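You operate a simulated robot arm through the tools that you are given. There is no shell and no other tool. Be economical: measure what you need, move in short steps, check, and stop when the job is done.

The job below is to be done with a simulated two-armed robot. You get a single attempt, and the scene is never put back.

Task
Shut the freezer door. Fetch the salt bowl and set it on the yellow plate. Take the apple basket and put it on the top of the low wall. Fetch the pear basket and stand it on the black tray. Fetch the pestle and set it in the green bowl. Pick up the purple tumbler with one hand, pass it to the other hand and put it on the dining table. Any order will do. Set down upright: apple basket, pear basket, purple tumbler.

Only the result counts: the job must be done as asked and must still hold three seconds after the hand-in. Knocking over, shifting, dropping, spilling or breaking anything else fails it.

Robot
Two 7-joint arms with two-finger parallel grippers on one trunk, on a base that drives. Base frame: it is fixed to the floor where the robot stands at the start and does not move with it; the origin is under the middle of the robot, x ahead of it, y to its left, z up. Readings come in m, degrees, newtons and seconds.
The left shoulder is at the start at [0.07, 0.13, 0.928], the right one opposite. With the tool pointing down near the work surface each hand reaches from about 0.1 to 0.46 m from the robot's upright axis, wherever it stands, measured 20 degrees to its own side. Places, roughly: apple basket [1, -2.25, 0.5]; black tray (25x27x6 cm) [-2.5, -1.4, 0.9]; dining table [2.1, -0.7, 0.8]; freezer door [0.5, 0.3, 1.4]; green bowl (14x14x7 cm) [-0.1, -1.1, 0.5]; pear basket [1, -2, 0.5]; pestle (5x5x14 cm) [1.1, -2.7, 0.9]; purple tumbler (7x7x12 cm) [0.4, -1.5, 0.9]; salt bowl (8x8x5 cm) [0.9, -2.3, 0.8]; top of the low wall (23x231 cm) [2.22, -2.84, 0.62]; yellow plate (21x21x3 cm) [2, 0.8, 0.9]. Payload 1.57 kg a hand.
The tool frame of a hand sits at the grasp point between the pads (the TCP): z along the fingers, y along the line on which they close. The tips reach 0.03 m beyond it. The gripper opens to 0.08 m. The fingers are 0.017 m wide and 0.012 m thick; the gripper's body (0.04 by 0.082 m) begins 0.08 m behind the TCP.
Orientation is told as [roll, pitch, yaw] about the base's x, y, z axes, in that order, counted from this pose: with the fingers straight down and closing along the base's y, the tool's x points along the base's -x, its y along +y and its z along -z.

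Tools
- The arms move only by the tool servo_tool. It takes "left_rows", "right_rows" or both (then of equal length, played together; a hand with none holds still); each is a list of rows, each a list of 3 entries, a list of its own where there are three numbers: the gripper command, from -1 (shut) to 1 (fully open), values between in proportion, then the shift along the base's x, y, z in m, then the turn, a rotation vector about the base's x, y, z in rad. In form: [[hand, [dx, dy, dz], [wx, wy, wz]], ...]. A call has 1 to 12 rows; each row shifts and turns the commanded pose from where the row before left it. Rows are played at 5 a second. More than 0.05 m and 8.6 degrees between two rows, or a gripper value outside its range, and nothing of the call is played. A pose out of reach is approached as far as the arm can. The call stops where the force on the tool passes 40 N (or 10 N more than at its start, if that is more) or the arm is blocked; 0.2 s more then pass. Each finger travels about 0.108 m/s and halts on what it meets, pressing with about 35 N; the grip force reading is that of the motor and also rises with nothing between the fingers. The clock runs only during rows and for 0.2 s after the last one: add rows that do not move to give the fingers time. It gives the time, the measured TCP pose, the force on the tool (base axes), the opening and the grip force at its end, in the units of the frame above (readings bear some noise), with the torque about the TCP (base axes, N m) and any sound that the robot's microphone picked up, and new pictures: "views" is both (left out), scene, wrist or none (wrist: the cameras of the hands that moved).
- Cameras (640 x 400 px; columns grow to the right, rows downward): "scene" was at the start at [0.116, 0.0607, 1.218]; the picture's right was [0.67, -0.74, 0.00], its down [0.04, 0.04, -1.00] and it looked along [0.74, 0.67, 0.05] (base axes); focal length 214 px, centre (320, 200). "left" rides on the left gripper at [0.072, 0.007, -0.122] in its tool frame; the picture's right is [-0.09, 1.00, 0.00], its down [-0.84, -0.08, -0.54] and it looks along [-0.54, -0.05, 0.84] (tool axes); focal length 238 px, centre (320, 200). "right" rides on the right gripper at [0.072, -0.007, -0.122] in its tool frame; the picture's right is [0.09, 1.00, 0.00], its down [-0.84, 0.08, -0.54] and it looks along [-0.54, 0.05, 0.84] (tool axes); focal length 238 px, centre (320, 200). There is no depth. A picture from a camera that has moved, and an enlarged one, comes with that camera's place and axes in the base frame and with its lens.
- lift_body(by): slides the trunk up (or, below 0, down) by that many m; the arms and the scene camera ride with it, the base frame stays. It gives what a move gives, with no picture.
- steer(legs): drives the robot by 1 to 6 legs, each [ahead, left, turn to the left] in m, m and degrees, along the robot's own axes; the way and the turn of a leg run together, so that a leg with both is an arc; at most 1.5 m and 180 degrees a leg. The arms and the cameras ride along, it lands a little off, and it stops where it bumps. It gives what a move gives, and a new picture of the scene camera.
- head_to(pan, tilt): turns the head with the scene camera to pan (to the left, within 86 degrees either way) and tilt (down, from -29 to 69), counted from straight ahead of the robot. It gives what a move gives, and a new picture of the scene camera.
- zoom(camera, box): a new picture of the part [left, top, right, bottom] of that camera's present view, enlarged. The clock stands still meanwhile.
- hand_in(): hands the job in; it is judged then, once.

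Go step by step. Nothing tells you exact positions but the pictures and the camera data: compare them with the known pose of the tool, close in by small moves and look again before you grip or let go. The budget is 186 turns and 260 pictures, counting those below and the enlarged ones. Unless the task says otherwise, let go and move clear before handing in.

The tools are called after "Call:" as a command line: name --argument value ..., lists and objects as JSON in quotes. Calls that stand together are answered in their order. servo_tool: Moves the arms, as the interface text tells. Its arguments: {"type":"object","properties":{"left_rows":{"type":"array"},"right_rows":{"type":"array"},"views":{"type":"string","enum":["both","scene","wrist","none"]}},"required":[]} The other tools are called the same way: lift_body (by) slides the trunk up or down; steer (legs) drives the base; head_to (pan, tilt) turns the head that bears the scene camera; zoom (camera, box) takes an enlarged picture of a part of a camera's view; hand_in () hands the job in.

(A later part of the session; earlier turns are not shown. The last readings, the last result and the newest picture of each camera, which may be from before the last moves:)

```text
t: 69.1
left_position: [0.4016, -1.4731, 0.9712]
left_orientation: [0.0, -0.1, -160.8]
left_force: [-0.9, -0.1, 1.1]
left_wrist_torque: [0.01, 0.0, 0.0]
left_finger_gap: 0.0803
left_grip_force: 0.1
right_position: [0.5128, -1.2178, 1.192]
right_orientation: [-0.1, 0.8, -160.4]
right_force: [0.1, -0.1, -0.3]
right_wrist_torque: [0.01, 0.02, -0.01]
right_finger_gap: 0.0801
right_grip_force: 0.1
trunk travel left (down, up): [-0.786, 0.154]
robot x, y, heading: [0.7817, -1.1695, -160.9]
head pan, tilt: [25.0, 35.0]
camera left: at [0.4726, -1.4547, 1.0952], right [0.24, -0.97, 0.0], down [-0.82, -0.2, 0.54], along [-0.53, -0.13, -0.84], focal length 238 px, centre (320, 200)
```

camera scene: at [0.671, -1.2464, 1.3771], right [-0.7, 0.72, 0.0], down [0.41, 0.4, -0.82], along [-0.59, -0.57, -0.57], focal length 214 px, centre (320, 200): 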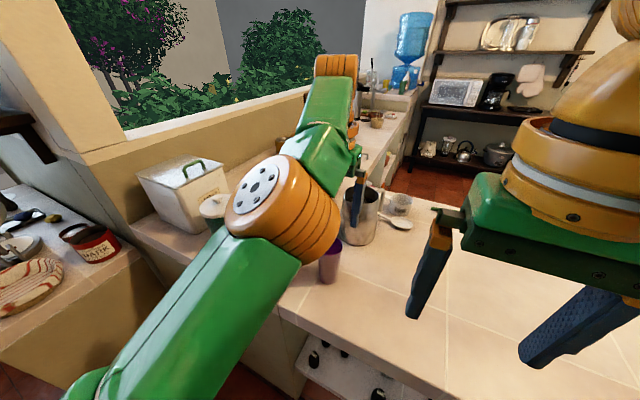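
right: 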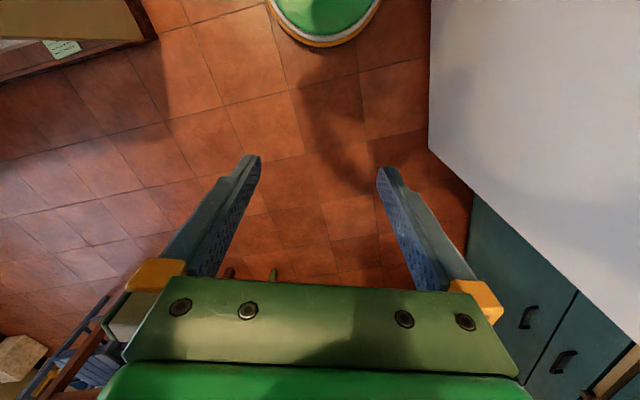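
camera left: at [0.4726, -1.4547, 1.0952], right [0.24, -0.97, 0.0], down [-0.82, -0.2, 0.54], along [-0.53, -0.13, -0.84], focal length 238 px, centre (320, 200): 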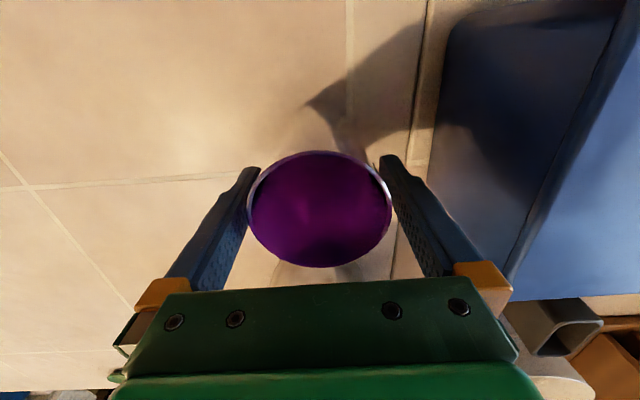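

The tumbler sits between the fingers. I close and lift a little.

Call:
servo_tool --left_rows '[[-1, [0, 0, 0], [0, 0, 0]], [-1, [0, 0, 0], [0, 0, 0]], [-1, [0, 0, 0], [0, 0, 0]], [-1, [0, 0, 0.03], [0, 0, 0]], [-1, [0, 0, 0.04], [0, 0, 0]], [-1, [0, 0, 0.04], [0, 0, 0]], [-1, [0, 0, 0.04], [0, 0, 0]]]'

```text
t: 70.7
left_position: [0.4098, -1.4701, 1.1204]
left_orientation: [-0.1, -0.1, -160.8]
left_force: [-0.1, -0.4, -1.2]
left_wrist_torque: [0.0, 0.05, 0.01]
left_finger_gap: 0.0589
left_grip_force: 35.0
left hand out of reach, approached as far as the arm can: row 7
right_position: [0.5131, -1.218, 1.1935]
right_orientation: [-0.2, 0.9, -160.3]
right_force: [0.4, 0.3, 0.4]
right_wrist_torque: [0.0, -0.02, -0.03]
right_finger_gap: 0.0801
right_grip_force: 0.0
trunk travel left (down, up): [-0.786, 0.154]
robot x, y, heading: [0.7817, -1.1692, -160.6]
head pan, tilt: [25.0, 35.0]
camera scene: at [0.6714, -1.2484, 1.377], right [-0.7, 0.72, 0.0], down [0.41, 0.4, -0.82], along [-0.59, -0.57, -0.57], focal length 214 px, centre (320, 200)
camera left: at [0.4802, -1.4523, 1.2442], right [0.24, -0.97, 0.0], down [-0.82, -0.2, 0.54], along [-0.53, -0.13, -0.84], focal length 238 px, centre (320, 200)
```

scene: 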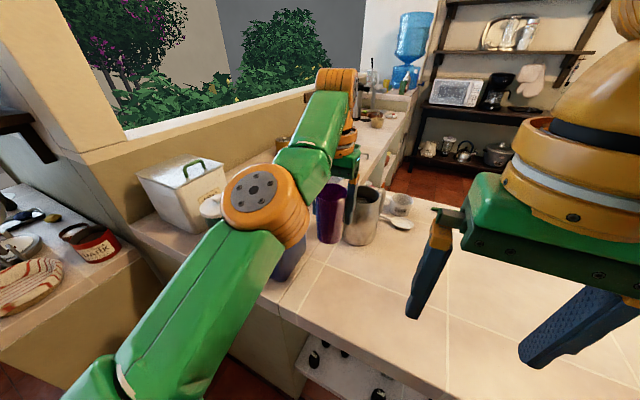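
left: 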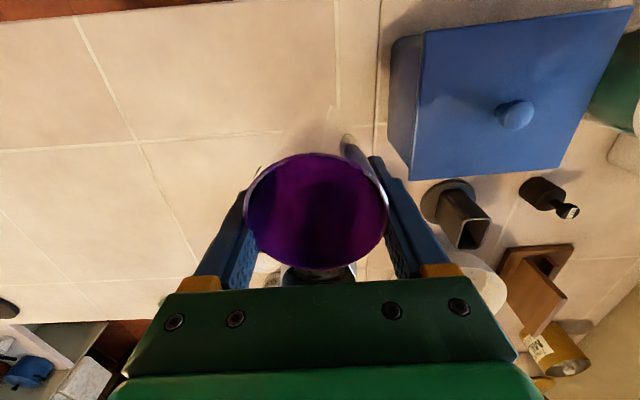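

The tumbler is held. I back away from the counter to open floor for the handover.

Call:
steer --legs '[[-0.35, 0.0, 0]]'

Call:
head_to --pan 10 --tilt 40

```text
t: 73.0
left_position: [0.7368, -1.3528, 1.1191]
left_orientation: [-0.1, 0.0, -161.0]
left_force: [0.5, 0.0, -1.4]
left_wrist_torque: [0.0, 0.01, 0.0]
left_finger_gap: 0.0585
left_grip_force: 35.0
right_position: [0.8426, -1.1012, 1.1926]
right_orientation: [0.0, 1.1, -160.6]
right_force: [-0.2, -0.8, 0.1]
right_wrist_torque: [-0.01, -0.04, 0.02]
right_finger_gap: 0.0799
right_grip_force: 0.0
trunk travel left (down, up): [-0.786, 0.154]
robot x, y, heading: [1.1136, -1.052, -161.1]
head pan, tilt: [25.0, 35.0]
camera scene: at [1.0002, -1.1321, 1.3767], right [-0.7, 0.72, 0.0], down [0.41, 0.4, -0.82], along [-0.59, -0.57, -0.58], focal length 214 px, centre (320, 200)
```

scene: 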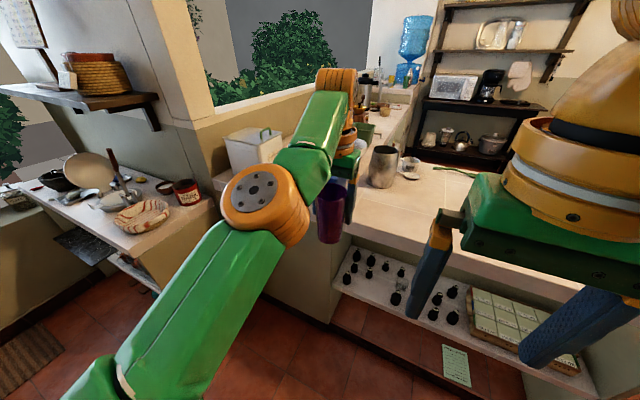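

```text
t: 73.8
left_position: [0.7402, -1.352, 1.1202]
left_orientation: [0.1, -0.1, -161.0]
left_force: [-0.1, 0.0, -1.0]
left_wrist_torque: [-0.04, -0.01, 0.0]
left_finger_gap: 0.0584
left_grip_force: 35.0
right_position: [0.845, -1.1, 1.1924]
right_orientation: [-0.1, 1.0, -160.6]
right_force: [0.3, -0.1, 0.2]
right_wrist_torque: [0.0, -0.03, -0.02]
right_finger_gap: 0.0799
right_grip_force: 0.2
trunk travel left (down, up): [-0.786, 0.154]
robot x, y, heading: [1.1116, -1.0537, -161.1]
head pan, tilt: [10.0, 40.0]
camera scene: at [0.9918, -1.1113, 1.3695], right [-0.49, 0.87, 0.0], down [0.56, 0.31, -0.77], along [-0.67, -0.37, -0.64], focal length 214 px, centre (320, 200)
```

scene: 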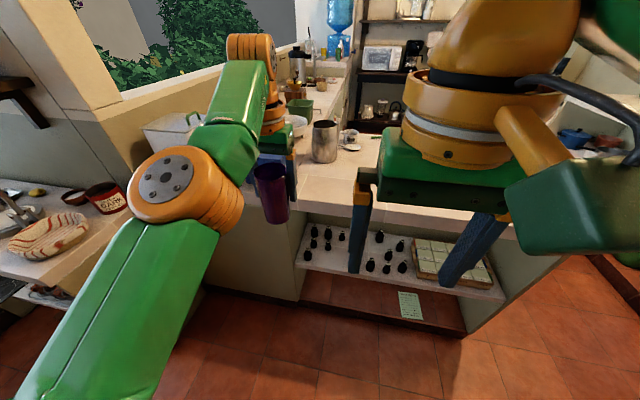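

I hold the tumbler from above in the left hand, so the right hand should come in level, from the side, below the left finger tips. I lower both hands, and pitch the right hand to horizontal.

Call:
servo_tool --left_rows '[[-1, [0, 0, -0.02], [0, 0, 0]], [-1, [0, 0, -0.02], [0, 0, 0]], [-1, [0, 0, -0.02], [0, 0, 0]], [-1, [0, 0, -0.02], [0, 0, 0]], [-1, [0, 0, -0.02], [0, 0, 0]], [-1, [0, 0, -0.02], [0, 0, 0]], [-1, [0, 0, -0.02], [0, 0, 0]], [-1, [0, 0, -0.02], [0, 0, 0]], [-1, [0, 0, -0.02], [0, 0, 0]], [-1, [0, 0, -0.02], [0, 0, 0]], [-1, [0, 0, 0], [0, 0, 0]]]' --right_rows '[[1, [-0.0136, 0.0027, -0.027], [-0.0465, 0.135, 0]], [1, [-0.0136, 0.0027, -0.027], [-0.0465, 0.135, 0]], [1, [-0.0136, 0.0027, -0.027], [-0.0465, 0.135, 0]], [1, [-0.0136, 0.0027, -0.027], [-0.0465, 0.135, 0]], [1, [-0.0136, 0.0027, -0.027], [-0.0465, 0.135, 0]], [1, [-0.0136, 0.0027, -0.027], [-0.0465, 0.135, 0]], [1, [-0.0136, 0.0027, -0.027], [-0.0465, 0.135, 0]], [1, [-0.0136, 0.0027, -0.027], [-0.0465, 0.135, 0]], [1, [-0.0136, 0.0027, -0.027], [-0.0465, 0.135, 0]], [1, [-0.0136, 0.0027, -0.027], [-0.0465, 0.135, 0]], [1, [-0.0136, 0.0027, -0.027], [-0.0465, 0.135, 0]]]'

```text
t: 76.2
left_position: [0.7468, -1.3729, 0.9292]
left_orientation: [0.0, -0.2, -161.0]
left_force: [0.2, 0.4, -1.4]
left_wrist_torque: [0.02, 0.03, 0.01]
left_finger_gap: 0.0587
left_grip_force: 35.0
left hand out of reach, approached as far as the arm can: row 3, 4
right_position: [0.7094, -1.1702, 0.9631]
right_orientation: [-17.5, -88.6, -144.1]
right_force: [0.6, -0.6, 0.1]
right_wrist_torque: [-0.02, 0.0, 0.01]
right_finger_gap: 0.0799
right_grip_force: 0.1
right hand out of reach, approached as far as the arm can: row 6, 7, 9, 10, 11
trunk travel left (down, up): [-0.786, 0.154]
robot x, y, heading: [1.1139, -1.0539, -160.9]
head pan, tilt: [10.0, 40.0]
camera scene: at [0.9918, -1.1123, 1.3695], right [-0.49, 0.87, 0.0], down [0.56, 0.31, -0.77], along [-0.67, -0.37, -0.64], focal length 214 px, centre (320, 200)
camera right: at [0.8248, -1.1242, 0.8934], right [0.32, -0.94, -0.1], down [0.52, 0.09, 0.85], along [-0.79, -0.32, 0.52], focal length 238 px, centre (320, 200)
camera left: at [0.8169, -1.3552, 1.0525], right [0.24, -0.97, 0.0], down [-0.82, -0.2, 0.54], along [-0.53, -0.13, -0.84], focal length 238 px, centre (320, 200)
```

scene: 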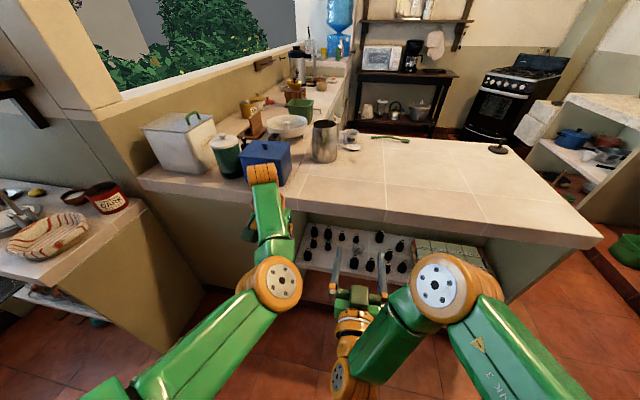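
right: 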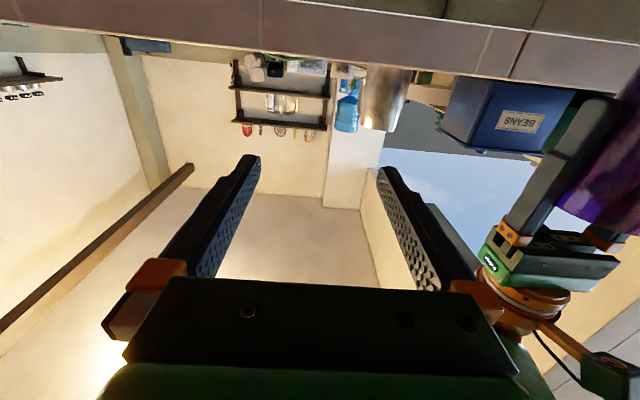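
left: 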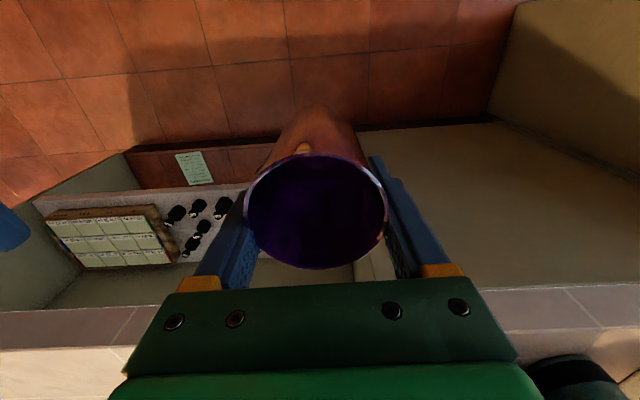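

The right hand is now level and pointing forward. I yaw it about 60° left, drop it below the left finger tips and bring it short of the tumbler.

Call:
servo_tool --right_rows '[[1, [0.0088, -0.0065, -0.0122], [0, 0, 0.131]], [1, [0.0088, -0.0065, -0.0122], [0, 0, 0.131]], [1, [0.0088, -0.0065, -0.0122], [0, 0, 0.131]], [1, [0.0088, -0.0065, -0.0122], [0, 0, 0.131]], [1, [0.0088, -0.0065, -0.0122], [0, 0, 0.131]], [1, [0.0088, -0.0065, -0.0122], [0, 0, 0.131]], [1, [0.0088, -0.0065, -0.0122], [0, 0, 0.131]], [1, [0.0088, -0.0065, -0.0122], [0, 0, 0.131]]]' --views "both"

```text
t: 78.0
left_position: [0.7461, -1.3728, 0.9295]
left_orientation: [0.1, -0.1, -161.0]
left_force: [0.3, 0.4, -1.4]
left_wrist_torque: [0.0, -0.01, 0.03]
left_finger_gap: 0.0587
left_grip_force: 35.2
right_position: [0.7533, -1.2067, 1.0284]
right_orientation: [-11.0, -87.7, -129.2]
right_force: [-0.3, 0.2, 0.5]
right_wrist_torque: [0.03, 0.01, -0.01]
right_finger_gap: 0.08
right_grip_force: 0.0
right hand out of reach, approached as far as the arm can: row 1, 2, 3, 4, 5, 6, 7, 8
trunk travel left (down, up): [-0.786, 0.154]
robot x, y, heading: [1.1144, -1.053, -161.0]
head pan, tilt: [10.0, 40.0]
camera scene: at [0.9914, -1.1114, 1.3694], right [-0.49, 0.87, 0.0], down [0.56, 0.31, -0.77], along [-0.67, -0.37, -0.64], focal length 214 px, centre (320, 200)
camera right: at [0.8454, -1.1216, 0.9615], right [0.64, -0.76, -0.1], down [0.45, 0.26, 0.86], along [-0.63, -0.59, 0.51], focal length 238 px, centre (320, 200)
```

scene: 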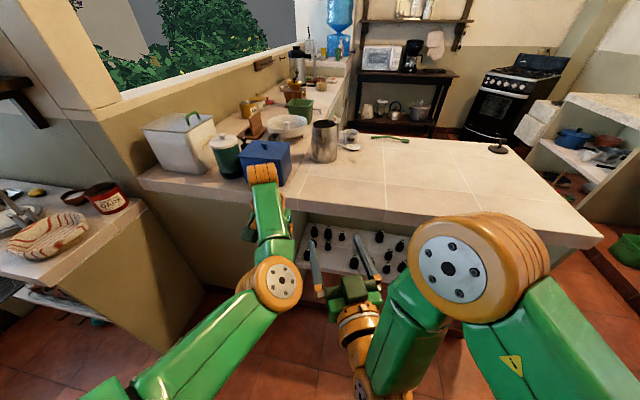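
right: 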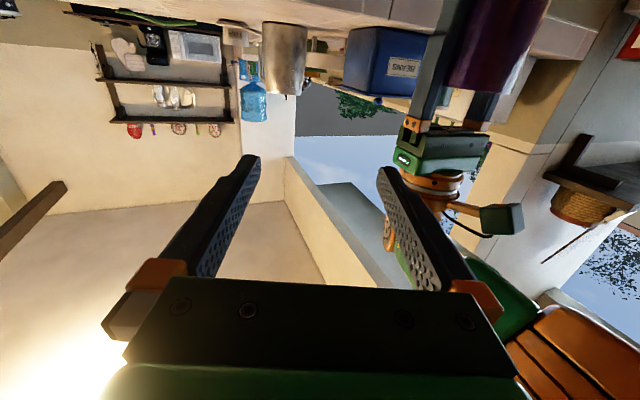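

A fully level right hand is beyond the arm's fold, so I use a 45° downward approach instead. I pitch the right hand down while yawing it further left, staying short of the tumbler.

Call:
servo_tool --right_rows '[[1, [0.005, 0.005, -0.01], [0.083, -0.101, 0]], [1, [0.005, 0.005, -0.01], [0.083, -0.101, 0]], [1, [0.005, 0.005, -0.01], [0.083, -0.101, 0]], [1, [0.005, 0.0, -0.01], [0.083, -0.101, 0]], [1, [0.005, 0.0, -0.01], [0.083, -0.101, 0]], [1, [0.005, 0.0, -0.01], [0.083, -0.101, 0]], [1, [0.003, -0.01, -0.005], [0, 0, 0.14]], [1, [0.002, -0.01, -0.005], [0, 0, 0.14]], [1, [0, -0.01, -0.005], [0, 0, 0.14]]]' --views "both"

```text
t: 80.0
left_position: [0.745, -1.3723, 0.9286]
left_orientation: [-0.1, 0.0, -161.0]
left_force: [0.3, 0.1, -2.1]
left_wrist_torque: [-0.01, -0.01, -0.04]
left_finger_gap: 0.0586
left_grip_force: 35.2
right_position: [0.7877, -1.2199, 0.9529]
right_orientation: [-0.3, -42.9, -115.9]
right_force: [0.1, 0.1, -0.4]
right_wrist_torque: [-0.01, 0.0, 0.0]
right_finger_gap: 0.0799
right_grip_force: 0.0
trunk travel left (down, up): [-0.786, 0.154]
robot x, y, heading: [1.1125, -1.0521, -160.8]
head pan, tilt: [10.0, 40.0]
camera scene: at [0.9908, -1.1112, 1.3694], right [-0.49, 0.87, 0.0], down [0.56, 0.31, -0.77], along [-0.67, -0.37, -0.64], focal length 214 px, centre (320, 200)
camera right: at [0.8411, -1.0958, 0.9944], right [0.92, -0.38, -0.06], down [-0.04, -0.25, 0.97], along [-0.38, -0.89, -0.25], focal length 238 px, centre (320, 200)
```

scene: 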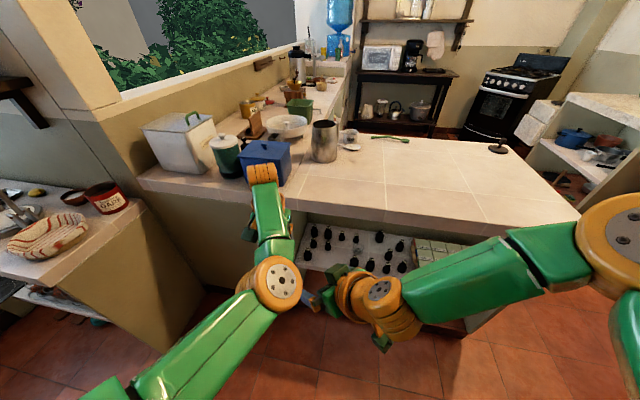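
right: 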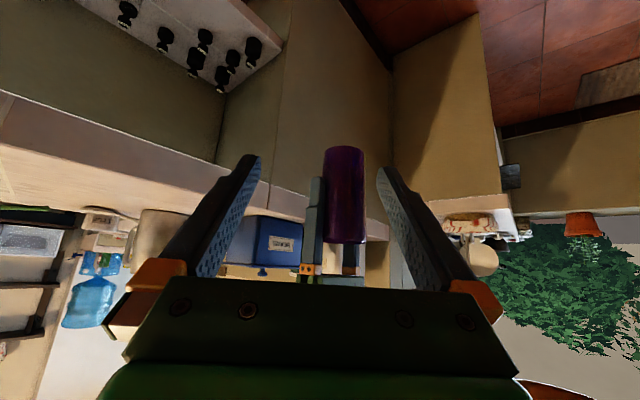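

The 45° pose works and the tumbler is lined up in the right camera. To keep the two sets of fingers from crossing, I turn the left hand 45° so its closing line matches, and flatten the right hand a little.

Call:
servo_tool --left_rows '[[-1, [0, 0, 0], [0, 0, 0.131]], [-1, [0, 0, 0], [0, 0, 0.131]], [-1, [0, 0, 0], [0, 0, 0.131]], [-1, [0, 0, 0], [0, 0, 0.131]], [-1, [0, 0, 0], [0, 0, 0.131]], [-1, [0, 0, 0], [0, 0, 0.131]]]' --right_rows '[[1, [0, 0, -0.02], [-0.126, 0.061, 0]], [1, [0, 0, -0.02], [-0.126, 0.061, 0]], [1, [0, 0, -0.01], [0, 0, 0]], [1, [0, 0, 0], [0, 0, 0]], [1, [0, 0, 0], [0, 0, 0]], [1, [0, 0, 0], [0, 0, 0]]]' --views "both"

```text
t: 81.4
left_position: [0.8068, -1.432, 0.9346]
left_orientation: [-0.2, 0.0, -116.0]
left_force: [-0.3, -0.3, -1.9]
left_wrist_torque: [-0.01, -0.05, -0.04]
left_finger_gap: 0.0583
left_grip_force: 35.0
left hand out of reach, approached as far as the arm can: row 3, 4, 5, 6
right_position: [0.7873, -1.2217, 0.9239]
right_orientation: [-0.2, -50.9, -115.9]
right_force: [0.2, 0.5, -1.3]
right_wrist_torque: [0.01, 0.02, -0.01]
right_finger_gap: 0.0798
right_grip_force: 0.1
right hand out of reach, approached as far as the arm can: row 2
trunk travel left (down, up): [-0.786, 0.154]
robot x, y, heading: [1.1165, -1.0539, -161.0]
head pan, tilt: [10.0, 40.0]
camera scene: at [0.992, -1.1117, 1.3695], right [-0.49, 0.87, 0.0], down [0.56, 0.31, -0.77], along [-0.67, -0.37, -0.64], focal length 214 px, centre (320, 200)
camera right: at [0.843, -1.0931, 0.9448], right [0.92, -0.39, -0.07], down [0.02, -0.13, 0.99], along [-0.39, -0.91, -0.11], focal length 238 px, centre (320, 200)
camera left: at [0.8458, -1.3704, 1.0581], right [0.85, -0.52, 0.0], down [-0.44, -0.72, 0.54], along [-0.28, -0.46, -0.84], focal length 238 px, centre (320, 200)
```

scene: 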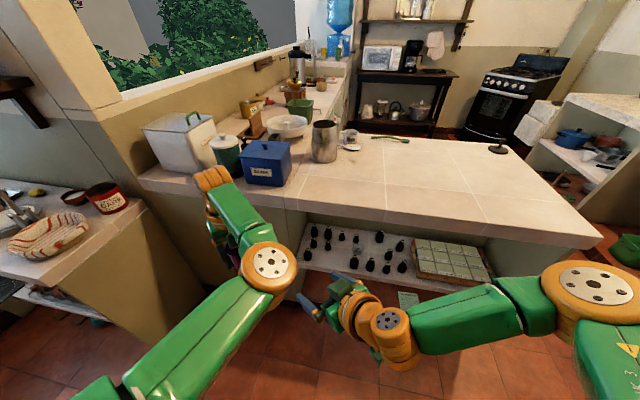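
right: 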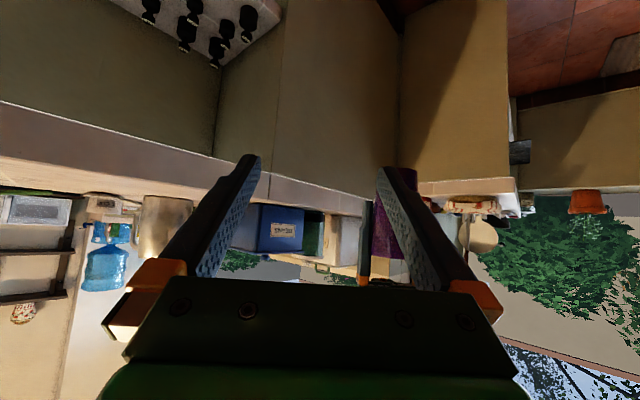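
left: 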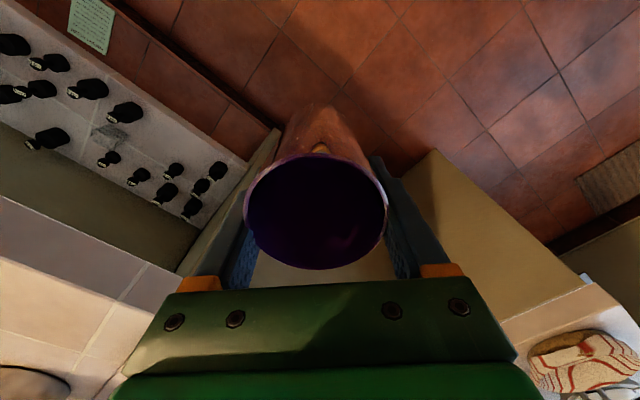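

Both orientations are right, but the tumbler drifted left. I bring the left hand back toward the middle and set the right hand just short of it, in line.

Call:
servo_tool --left_rows '[[-1, [0, 0, 0], [0, 0, 0]], [-1, [0, 0, 0], [0, 0, 0]], [-1, [0, 0.03, 0], [0, 0, 0]], [-1, [0, 0.03, 0], [0, 0, 0]], [-1, [-0.004, 0.03, 0], [0, 0, 0]]]' --right_rows '[[1, [0.03, 0, 0.01], [0, 0, 0]], [1, [0.027, 0, 0.01], [0, 0, 0]], [1, [0, 0, 0], [0, 0, 0]], [1, [0, 0, 0], [0, 0, 0]], [1, [0, 0, 0], [0, 0, 0]]]' --views "wrist"

```text
t: 82.6
left_position: [0.8222, -1.4167, 0.9384]
left_orientation: [-0.1, 0.0, -116.0]
left_force: [0.8, -0.6, -1.8]
left_wrist_torque: [-0.01, 0.0, 0.01]
left_finger_gap: 0.0586
left_grip_force: 34.8
left hand out of reach, approached as far as the arm can: row 3, 4, 5
right_position: [0.8441, -1.2203, 0.9445]
right_orientation: [-0.1, -50.9, -115.9]
right_force: [-0.5, 0.4, 0.6]
right_wrist_torque: [-0.01, 0.01, 0.0]
right_finger_gap: 0.0799
right_grip_force: 0.0
trunk travel left (down, up): [-0.786, 0.154]
robot x, y, heading: [1.113, -1.052, -161.0]
head pan, tilt: [10.0, 40.0]
camera right: at [0.8997, -1.0929, 0.9648], right [0.92, -0.39, -0.07], down [0.02, -0.13, 0.99], along [-0.39, -0.91, -0.11], focal length 238 px, centre (320, 200)
camera left: at [0.8599, -1.3542, 1.0614], right [0.85, -0.52, 0.0], down [-0.44, -0.72, 0.54], along [-0.28, -0.46, -0.84], focal length 238 px, centre (320, 200)
```

right: 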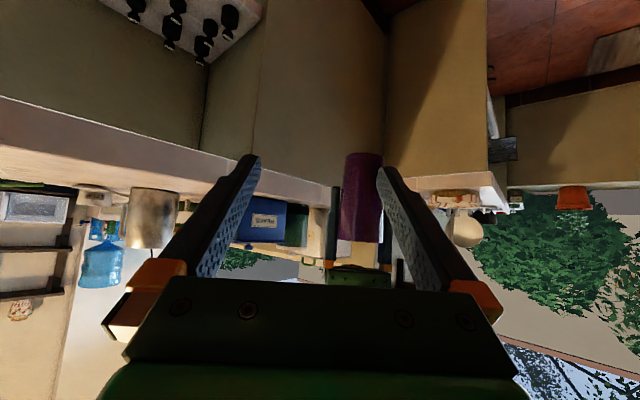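
left: 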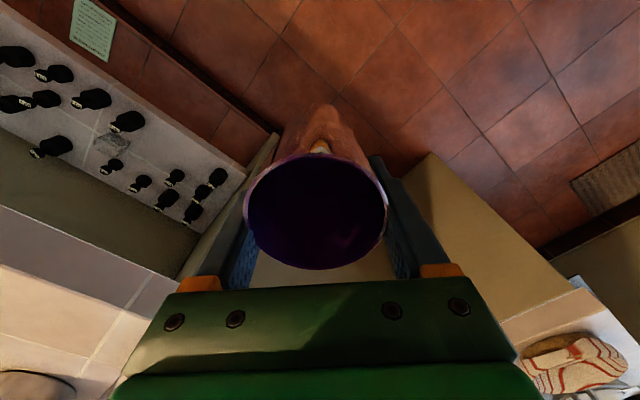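

Call:
servo_tool --right_rows '[[1, [0.006, -0.035, 0], [0, 0, 0]], [1, [0.006, -0.035, 0], [0, 0, 0]], [1, [0.007, -0.035, 0], [0, 0, 0]]]' --views "wrist"

```text
t: 83.1
left_position: [0.8232, -1.4211, 0.9383]
left_orientation: [0.1, -0.3, -115.5]
left_force: [1.0, 0.5, -1.9]
left_wrist_torque: [-0.01, 0.01, -0.01]
left_finger_gap: 0.059
left_grip_force: 35.2
right_position: [0.8493, -1.2716, 0.9388]
right_orientation: [-0.7, -49.9, -116.4]
right_force: [-1.4, 5.5, -3.0]
right_wrist_torque: [-0.75, 0.07, 0.28]
right_finger_gap: 0.0801
right_grip_force: 0.1
trunk travel left (down, up): [-0.786, 0.154]
robot x, y, heading: [1.1113, -1.0538, -160.8]
head pan, tilt: [10.0, 40.0]
stopped in row 2 (right hand): the force on the tool passed its limit at 109 N (the readings are from after the stop); the commanded pose is now the measured one
camera right: at [0.9079, -1.1452, 0.9621], right [0.91, -0.4, -0.08], down [0.02, -0.15, 0.99], along [-0.41, -0.9, -0.13], focal length 238 px, centre (320, 200)
```

right: 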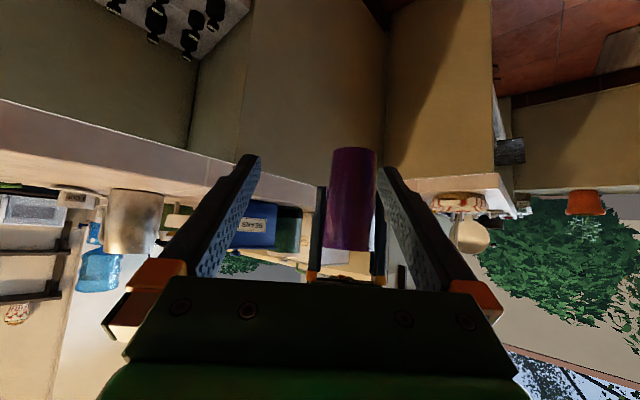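

The right hand touched something, probably the left arm. I back off and look from above.

Call:
servo_tool --right_rows '[[1, [0, 0.02, 0], [0, 0, 0]]]' --views "none"

Call:
head_to --pan 15 --tilt 60

```text
t: 83.5
left_position: [0.8229, -1.4188, 0.939]
left_orientation: [0.1, -0.5, -115.6]
left_force: [-0.2, -0.3, -1.7]
left_wrist_torque: [-0.07, 0.0, -0.01]
left_finger_gap: 0.0584
left_grip_force: 34.8
right_position: [0.8502, -1.2508, 0.9391]
right_orientation: [-0.6, -50.1, -116.5]
right_force: [-0.1, 0.2, 0.0]
right_wrist_torque: [0.01, -0.04, -0.01]
right_finger_gap: 0.0802
right_grip_force: 0.1
trunk travel left (down, up): [-0.786, 0.154]
robot x, y, heading: [1.1177, -1.0559, -160.5]
head pan, tilt: [10.0, 40.0]
```

```text
t: 84.4
left_position: [0.8235, -1.4194, 0.9382]
left_orientation: [0.0, -0.4, -115.6]
left_force: [0.2, -0.4, -1.5]
left_wrist_torque: [-0.01, -0.02, 0.01]
left_finger_gap: 0.0584
left_grip_force: 35.7
right_position: [0.849, -1.2514, 0.9399]
right_orientation: [-0.6, -50.1, -116.5]
right_force: [-0.1, 1.1, -0.1]
right_wrist_torque: [0.0, 0.02, -0.01]
right_finger_gap: 0.0801
right_grip_force: 0.0
trunk travel left (down, up): [-0.786, 0.154]
robot x, y, heading: [1.1149, -1.0564, -160.9]
head pan, tilt: [15.0, 60.0]
camera scene: at [1.0105, -1.1076, 1.3428], right [-0.56, 0.83, 0.0], down [0.72, 0.48, -0.5], along [-0.41, -0.28, -0.87], focal length 214 px, centre (320, 200)
```

scene: 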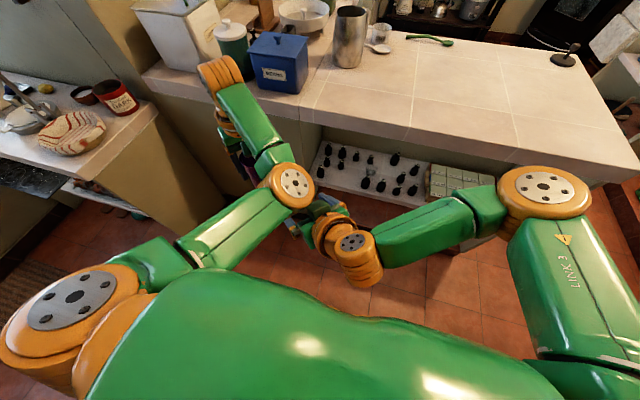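

The left elbow hangs right where the right wrist came. I undo the left turn, put the tumbler further forward, and plan to bring the right hand in from the right side instead, forward of the elbow.

Call:
servo_tool --left_rows '[[-1, [0, 0, 0], [0, 0, 0]], [-1, [0, 0, 0], [0, 0, 0]], [-1, [0, 0, 0], [0, 0, 0]], [-1, [0, 0, 0], [0, 0, 0]], [-1, [-0.013, 0.007, -0.001], [0, 0, -0.131]], [-1, [-0.013, 0.007, -0.001], [0, 0, -0.131]], [-1, [-0.013, 0.007, -0.001], [0, 0, -0.131]], [-1, [-0.013, 0.007, -0.001], [0, 0, -0.131]], [-1, [-0.013, 0.007, -0.001], [0, 0, -0.131]], [-1, [-0.013, 0.007, -0.001], [0, 0, -0.131]]]' --right_rows '[[1, [-0.038, 0.0186, 0], [0, 0, 0]], [1, [-0.038, 0.0186, 0], [0, 0, 0]], [1, [-0.038, 0.0186, 0], [0, 0, 0]], [1, [-0.038, 0.0186, 0], [0, 0, 0]], [1, [0, 0, 0], [0, 0, 0.131]], [1, [0, 0, 0], [0, 0, 0.131]], [1, [0, 0, 0], [0, 0, 0.131]], [1, [0, 0, 0], [0, 0, 0.131]], [1, [0, 0, 0], [0, 0, 0.131]], [1, [0, 0, 0], [0, 0, 0.131]]]' --views "both"

```text
t: 86.6
left_position: [0.7445, -1.3768, 0.932]
left_orientation: [0.0, -0.3, -160.8]
left_force: [-0.2, 0.8, -1.5]
left_wrist_torque: [-0.02, 0.02, 0.02]
left_finger_gap: 0.0586
left_grip_force: 34.7
right_position: [0.6968, -1.1761, 0.9389]
right_orientation: [-0.5, -50.0, -71.4]
right_force: [0.2, -0.7, -0.1]
right_wrist_torque: [-0.01, 0.03, -0.03]
right_finger_gap: 0.0801
right_grip_force: 0.0
trunk travel left (down, up): [-0.786, 0.154]
robot x, y, heading: [1.1131, -1.0548, -160.9]
head pan, tilt: [15.0, 60.0]
camera scene: at [1.0098, -1.1079, 1.3426], right [-0.56, 0.83, 0.0], down [0.72, 0.49, -0.5], along [-0.41, -0.28, -0.87], focal length 214 px, centre (320, 200)
camera right: at [0.6474, -1.0457, 0.9617], right [0.93, 0.37, -0.08], down [0.12, -0.09, 0.99], along [0.36, -0.93, -0.13], focal length 238 px, centre (320, 200)
camera left: at [0.8156, -1.3586, 1.0554], right [0.24, -0.97, 0.0], down [-0.81, -0.2, 0.55], along [-0.53, -0.13, -0.84], focal length 238 px, centre (320, 200)
```

scene: 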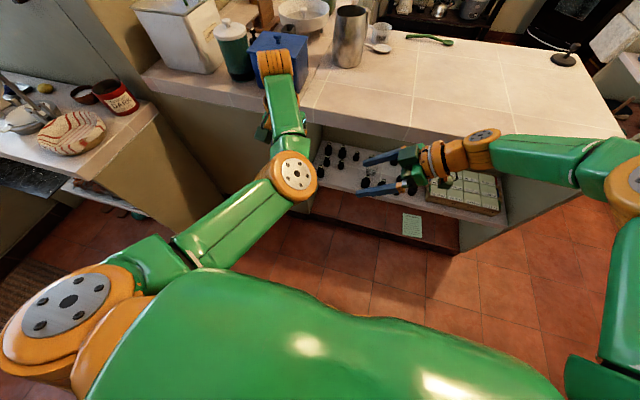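
right: 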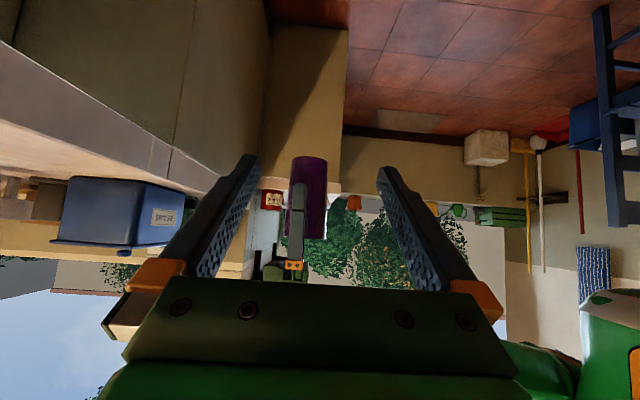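
left: 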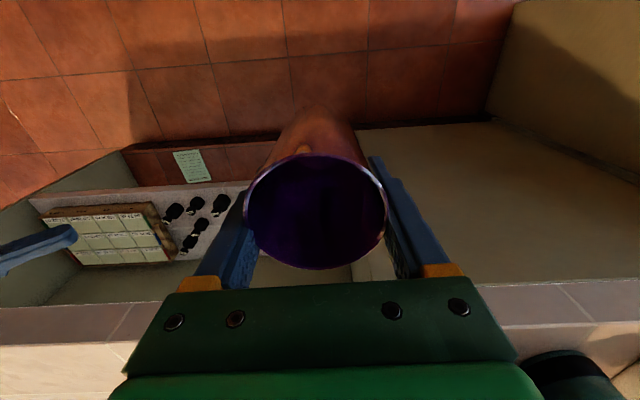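

The right hand now points left with the tumbler straddled in view. I flatten it slightly and close in to just short of the tumbler.

Call:
servo_tool --right_rows '[[1, [0, 0, 0], [-0.123, -0.041, 0]], [1, [0.006, -0.039, -0.005], [0, 0, 0]], [1, [0.006, -0.039, -0.005], [0, 0, 0]], [1, [0.007, -0.039, -0.005], [0, 0, 0]]]' --views "both"

```text
t: 87.6
left_position: [0.7466, -1.3787, 0.9323]
left_orientation: [0.0, -0.4, -160.6]
left_force: [-0.7, -0.7, -1.6]
left_wrist_torque: [0.01, 0.05, -0.03]
left_finger_gap: 0.0585
left_grip_force: 34.9
right_position: [0.7164, -1.2933, 0.9239]
right_orientation: [-0.5, -57.5, -71.5]
right_force: [-0.1, 0.1, 0.3]
right_wrist_torque: [0.04, 0.0, -0.04]
right_finger_gap: 0.0802
right_grip_force: 0.0
trunk travel left (down, up): [-0.786, 0.154]
robot x, y, heading: [1.1104, -1.0552, -160.8]
head pan, tilt: [15.0, 60.0]
camera scene: at [1.0107, -1.1088, 1.3427], right [-0.56, 0.83, 0.0], down [0.72, 0.49, -0.5], along [-0.41, -0.28, -0.87], focal length 214 px, centre (320, 200)
camera right: at [0.6663, -1.1615, 0.9285], right [0.93, 0.35, -0.08], down [0.08, 0.03, 1.0], along [0.36, -0.93, 0.0], focal length 238 px, centre (320, 200)
```

scene: 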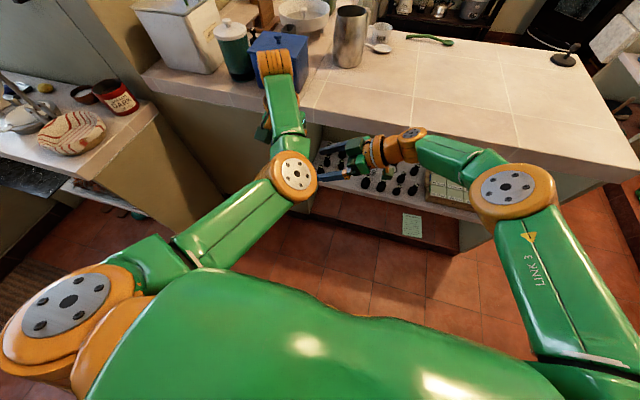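
right: 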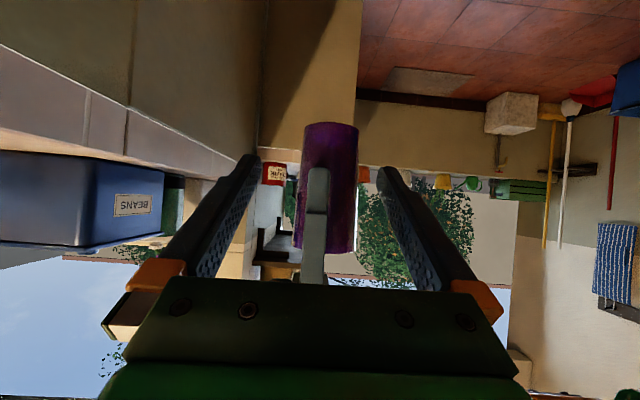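

Call:
servo_tool --right_rows '[[1, [0.01, -0.023, -0.016], [0, 0, 0]], [1, [0.01, -0.023, -0.016], [0, 0, 0]], [1, [0.01, -0.023, -0.016], [0, 0, 0]]]' --views "wrist"

```text
t: 88.4
left_position: [0.7454, -1.3769, 0.9326]
left_orientation: [0.0, -0.4, -160.6]
left_force: [0.3, 0.0, -3.0]
left_wrist_torque: [0.01, 0.02, -0.03]
left_finger_gap: 0.0586
left_grip_force: 35.1
right_position: [0.751, -1.3439, 0.8947]
right_orientation: [-0.5, -57.5, -71.6]
right_force: [0.1, -0.1, -0.1]
right_wrist_torque: [0.03, 0.02, 0.0]
right_finger_gap: 0.08
right_grip_force: 0.1
right hand out of reach, approached as far as the arm can: row 2, 3
trunk travel left (down, up): [-0.786, 0.154]
robot x, y, heading: [1.1155, -1.0587, -160.8]
head pan, tilt: [15.0, 60.0]
camera right: at [0.7002, -1.2114, 0.8997], right [0.93, 0.36, -0.08], down [0.08, 0.03, 1.0], along [0.36, -0.93, 0.0], focal length 238 px, centre (320, 200)
```

right: 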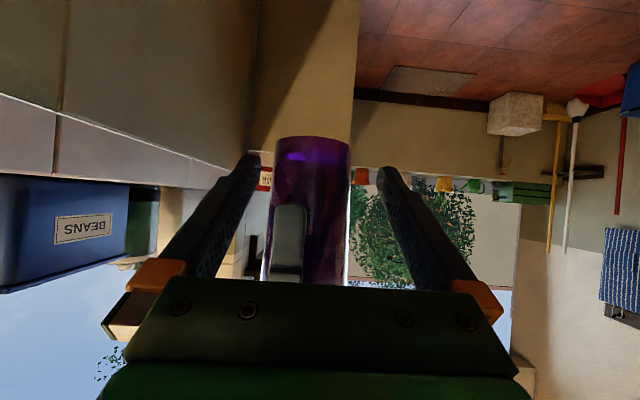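

The right arm is at its limit, so I bring the tumbler to it with the left hand: about 2 cm toward and up.

Call:
servo_tool --left_rows '[[-1, [0.004, 0.01, 0.011], [0, 0, 0]], [-1, [0.004, 0.01, 0.011], [0, 0, 0]]]' --views "none"

Call:
zoom --camera "right" --box '[160, 80, 480, 280]'

```text
t: 89.0
left_position: [0.7465, -1.3635, 0.9525]
left_orientation: [0.1, -0.4, -160.6]
left_force: [-0.1, -0.5, -2.0]
left_wrist_torque: [0.01, 0.0, 0.02]
left_finger_gap: 0.0585
left_grip_force: 34.9
left hand out of reach, approached as far as the arm can: row 2
right_position: [0.7506, -1.345, 0.8951]
right_orientation: [-0.6, -57.4, -71.5]
right_force: [-0.1, -0.1, 0.0]
right_wrist_torque: [0.03, 0.0, 0.02]
right_finger_gap: 0.0802
right_grip_force: 0.0
trunk travel left (down, up): [-0.786, 0.154]
robot x, y, heading: [1.1143, -1.0554, -161.1]
head pan, tilt: [15.0, 60.0]
```

```text
2.00 times, centred on (320, 180) of right
camera zoom: at [0.6997, -1.2113, 0.8998], right [0.93, 0.36, -0.08], down [0.08, 0.03, 1.0], along [0.36, -0.93, 0.0], focal length 477 px, centre (320, 240)
```

zoom: 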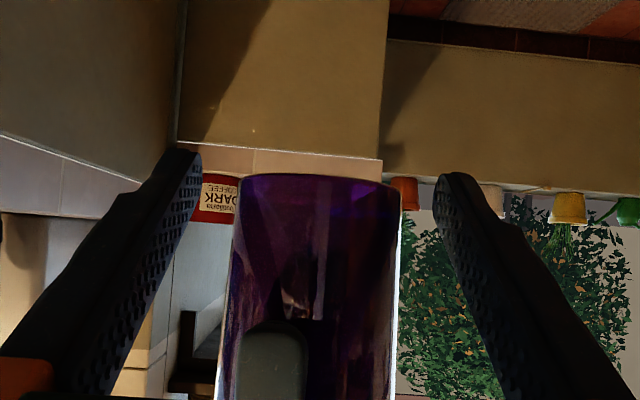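

The right fingers straddle the tumbler's lower half, past its axis. I close the right hand.

Call:
servo_tool --right_rows '[[-1, [0, 0, 0], [0, 0, 0]], [-1, [0, 0, 0], [0, 0, 0]], [-1, [0, 0, 0], [0, 0, 0]]]' --views "wrist"

```text
t: 89.8
left_position: [0.7467, -1.3631, 0.9529]
left_orientation: [0.0, -0.4, -160.6]
left_force: [0.6, 1.1, 0.5]
left_wrist_torque: [0.0, 0.03, 0.04]
left_finger_gap: 0.0584
left_grip_force: 35.5
right_position: [0.75, -1.3453, 0.8952]
right_orientation: [-0.6, -57.5, -71.4]
right_force: [-0.5, -0.5, -0.6]
right_wrist_torque: [0.1, -0.06, -0.01]
right_finger_gap: 0.053
right_grip_force: 35.2
trunk travel left (down, up): [-0.786, 0.154]
robot x, y, heading: [1.1125, -1.0543, -160.9]
head pan, tilt: [15.0, 60.0]
camera right: at [0.6997, -1.2115, 0.8997], right [0.93, 0.36, -0.08], down [0.08, 0.03, 1.0], along [0.36, -0.93, 0.0], focal length 238 px, centre (320, 200)
```

right: 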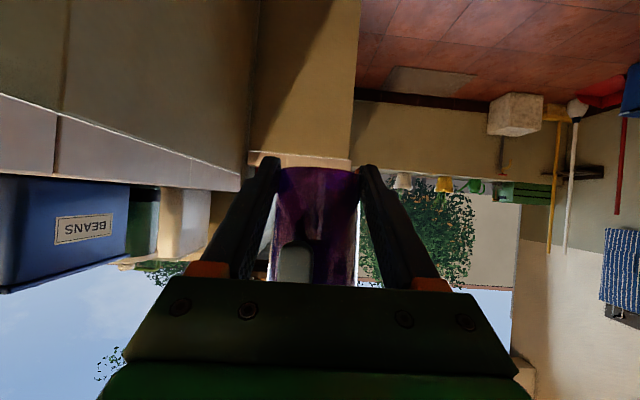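

Call:
servo_tool --left_rows '[[1, [0, 0, 0], [0, 0, 0]], [1, [0, 0, 0], [0, 0, 0]], [1, [0, 0, 0.03], [0, 0, 0]], [1, [0, 0, 0.04], [0, 0, 0]], [1, [0, 0, 0.04], [0, 0, 0]]]'

```text
t: 91.0
left_position: [0.7427, -1.3671, 1.0629]
left_orientation: [0.2, -0.4, -160.6]
left_force: [0.6, -0.1, 0.5]
left_wrist_torque: [0.01, -0.01, -0.03]
left_finger_gap: 0.0799
left_grip_force: 0.0
left hand out of reach, approached as far as the arm can: row 3
right_position: [0.7505, -1.3449, 0.8951]
right_orientation: [-0.8, -57.5, -71.2]
right_force: [-0.3, -0.3, 0.6]
right_wrist_torque: [0.01, 0.01, 0.0]
right_finger_gap: 0.053
right_grip_force: 34.9
trunk travel left (down, up): [-0.786, 0.154]
robot x, y, heading: [1.1115, -1.0511, -160.9]
head pan, tilt: [15.0, 60.0]
camera scene: at [1.0115, -1.1068, 1.3428], right [-0.56, 0.83, 0.0], down [0.72, 0.48, -0.5], along [-0.41, -0.28, -0.87], focal length 214 px, centre (320, 200)
camera left: at [0.814, -1.3479, 1.1873], right [0.24, -0.97, 0.0], down [-0.81, -0.2, 0.55], along [-0.53, -0.14, -0.84], focal length 238 px, centre (320, 200)
```

scene: 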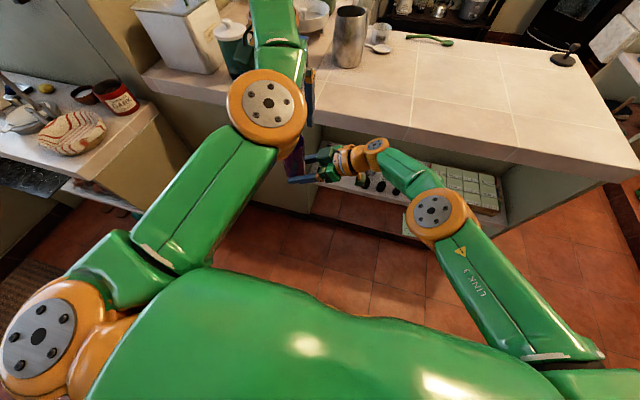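
left: 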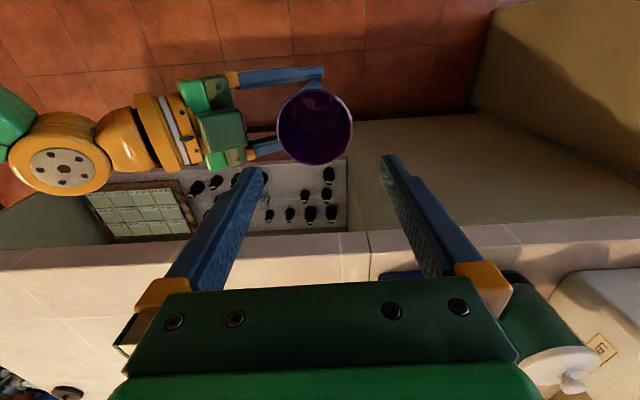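

Handover done: the right hand alone holds the tumbler upright. I withdraw the left hand, pull the right hand in, raise the trunk and turn toward the table.

Call:
servo_tool --left_rows '[[1, [0.02, -0.03, 0.02], [0, 0, 0]], [1, [0.03, -0.03, 0.02], [0, 0, 0]], [1, [0.04, -0.01, 0.01], [0, 0, 0]], [1, [0.04, 0, 0.01], [0, 0, 0]], [1, [0.04, 0, 0], [0, 0, 0]]]' --right_rows '[[-1, [0.014, 0.0365, 0.0], [0, 0, 0]], [-1, [0.014, 0.0365, 0.0], [0, 0, 0]], [-1, [0.014, 0.0365, 0.0], [0, 0, 0]], [-1, [0.014, 0.0365, 0.0], [0, 0, 0]], [-1, [0, 0, 0], [0, 0, 0]]]' --views "none"

Call:
lift_body --by 0.15

Call:
steer --legs '[[0, 0, 90]]'

Call:
head_to --pan 60 --tilt 25

```text
t: 92.2
left_position: [0.912, -1.4371, 1.1222]
left_orientation: [0.0, -0.4, -160.5]
left_force: [-0.6, -1.1, 0.4]
left_wrist_torque: [-0.02, -0.03, -0.01]
left_finger_gap: 0.0801
left_grip_force: 0.1
right_position: [0.8032, -1.1995, 0.8955]
right_orientation: [-0.8, -57.4, -71.4]
right_force: [0.6, 0.2, 0.8]
right_wrist_torque: [0.06, 0.05, -0.01]
right_finger_gap: 0.0531
right_grip_force: 34.8
trunk travel left (down, up): [-0.786, 0.154]
robot x, y, heading: [1.1124, -1.0548, -161.0]
head pan, tilt: [15.0, 60.0]
```

```text
t: 93.9
left_position: [0.9099, -1.4364, 1.2732]
left_orientation: [0.1, -0.3, -160.7]
left_force: [0.0, 0.6, 0.4]
left_wrist_torque: [0.01, -0.01, -0.04]
left_finger_gap: 0.0798
left_grip_force: 0.0
right_position: [0.8026, -1.1974, 1.0446]
right_orientation: [-0.6, -57.5, -71.5]
right_force: [-0.1, 0.0, -1.2]
right_wrist_torque: [0.06, -0.01, 0.01]
right_finger_gap: 0.053
right_grip_force: 35.0
trunk travel left (down, up): [-0.936, 0.004]
robot x, y, heading: [1.1134, -1.0567, -161.0]
head pan, tilt: [15.0, 60.0]
```

```text
t: 98.2
left_position: [1.4978, -1.2521, 1.2732]
left_orientation: [0.1, -0.4, -69.9]
left_force: [-0.2, -0.2, -0.2]
left_wrist_torque: [-0.03, 0.0, 0.01]
left_finger_gap: 0.08
left_grip_force: 0.0
right_position: [1.261, -1.3627, 1.0451]
right_orientation: [-0.5, -57.5, 19.2]
right_force: [-0.5, -0.6, -1.9]
right_wrist_torque: [-0.02, 0.07, 0.01]
right_finger_gap: 0.0529
right_grip_force: 34.4
trunk travel left (down, up): [-0.936, 0.004]
robot x, y, heading: [1.1139, -1.0517, -70.3]
head pan, tilt: [15.0, 60.0]
camera scene: at [1.1683, -1.1558, 1.4927], right [-0.82, -0.57, 0.0], down [-0.49, 0.71, -0.5], along [0.28, -0.41, -0.87], focal length 214 px, centre (320, 200)
```

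scene: 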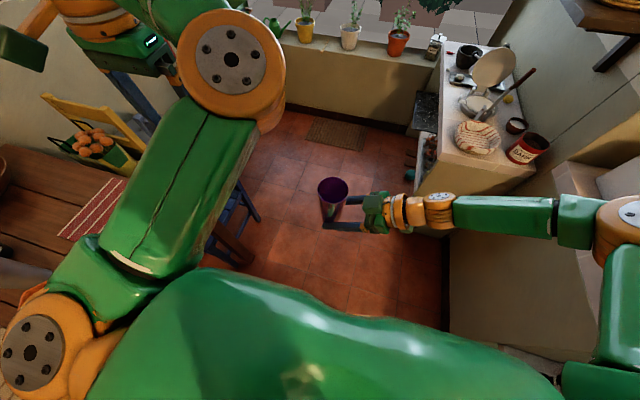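

```text
t: 99.3
left_position: [1.4982, -1.2529, 1.2726]
left_orientation: [0.0, -0.4, -70.0]
left_force: [0.0, -1.0, -0.3]
left_wrist_torque: [0.0, 0.01, 0.05]
left_finger_gap: 0.08
left_grip_force: 0.0
right_position: [1.2606, -1.3625, 1.0445]
right_orientation: [-0.6, -57.5, 19.2]
right_force: [0.0, 1.3, -1.8]
right_wrist_torque: [-0.02, 0.01, -0.01]
right_finger_gap: 0.0529
right_grip_force: 35.4
trunk travel left (down, up): [-0.936, 0.004]
robot x, y, heading: [1.1151, -1.053, -70.1]
head pan, tilt: [60.0, 25.0]
camera scene: at [1.2212, -1.1174, 1.5427], right [-0.18, -0.98, 0.0], down [-0.42, 0.08, -0.91], along [0.89, -0.16, -0.42], focal length 214 px, centre (320, 200)
```

scene: 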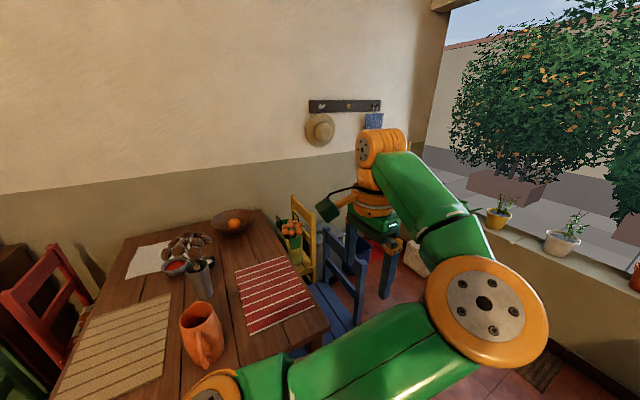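

The table's near edge runs from about (1.73, -1.25) to (1.50, -0.49), with place mats and an orange jug near it. I turn to face it and look for a bare spot.

Call:
steer --legs '[[0, 0, 87]]'

Call:
head_to --pan 0 --tilt 45

```text
t: 103.3
left_position: [1.3405, -0.6868, 1.2714]
left_orientation: [0.1, -0.3, 15.6]
left_force: [-0.9, -0.5, 0.1]
left_wrist_torque: [-0.03, 0.02, 0.01]
left_finger_gap: 0.08
left_grip_force: 0.1
right_position: [1.4304, -0.9313, 1.0449]
right_orientation: [-0.6, -57.5, 104.8]
right_force: [0.1, -0.3, -2.8]
right_wrist_torque: [0.0, -0.03, 0.02]
right_finger_gap: 0.053
right_grip_force: 35.4
trunk travel left (down, up): [-0.936, 0.004]
robot x, y, heading: [1.1187, -1.0506, 15.2]
head pan, tilt: [60.0, 25.0]
camera scene: at [1.1859, -0.9511, 1.5428], right [0.97, -0.25, 0.0], down [-0.11, -0.41, -0.91], along [0.23, 0.88, -0.42], focal length 214 px, centre (320, 200)
```

scene: 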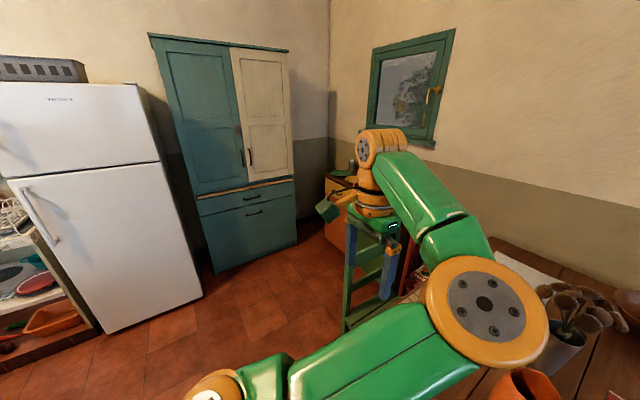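

```text
t: 104.6
left_position: [1.3389, -0.686, 1.2719]
left_orientation: [0.0, -0.4, 15.6]
left_force: [1.1, -0.9, -0.5]
left_wrist_torque: [0.03, -0.03, -0.03]
left_finger_gap: 0.0799
left_grip_force: 0.0
right_position: [1.4315, -0.9302, 1.0447]
right_orientation: [-0.6, -57.5, 104.8]
right_force: [-0.1, -0.5, -1.9]
right_wrist_torque: [-0.01, -0.01, 0.0]
right_finger_gap: 0.0528
right_grip_force: 35.0
trunk travel left (down, up): [-0.936, 0.004]
robot x, y, heading: [1.115, -1.0546, 15.4]
head pan, tilt: [0.0, 45.0]
camera scene: at [1.2407, -1.0183, 1.5122], right [0.27, -0.96, 0.0], down [-0.68, -0.19, -0.71], along [0.68, 0.19, -0.71], focal length 214 px, centre (320, 200)
```

scene: 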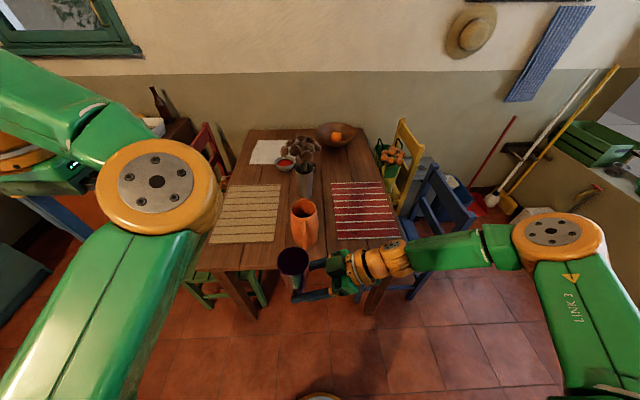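

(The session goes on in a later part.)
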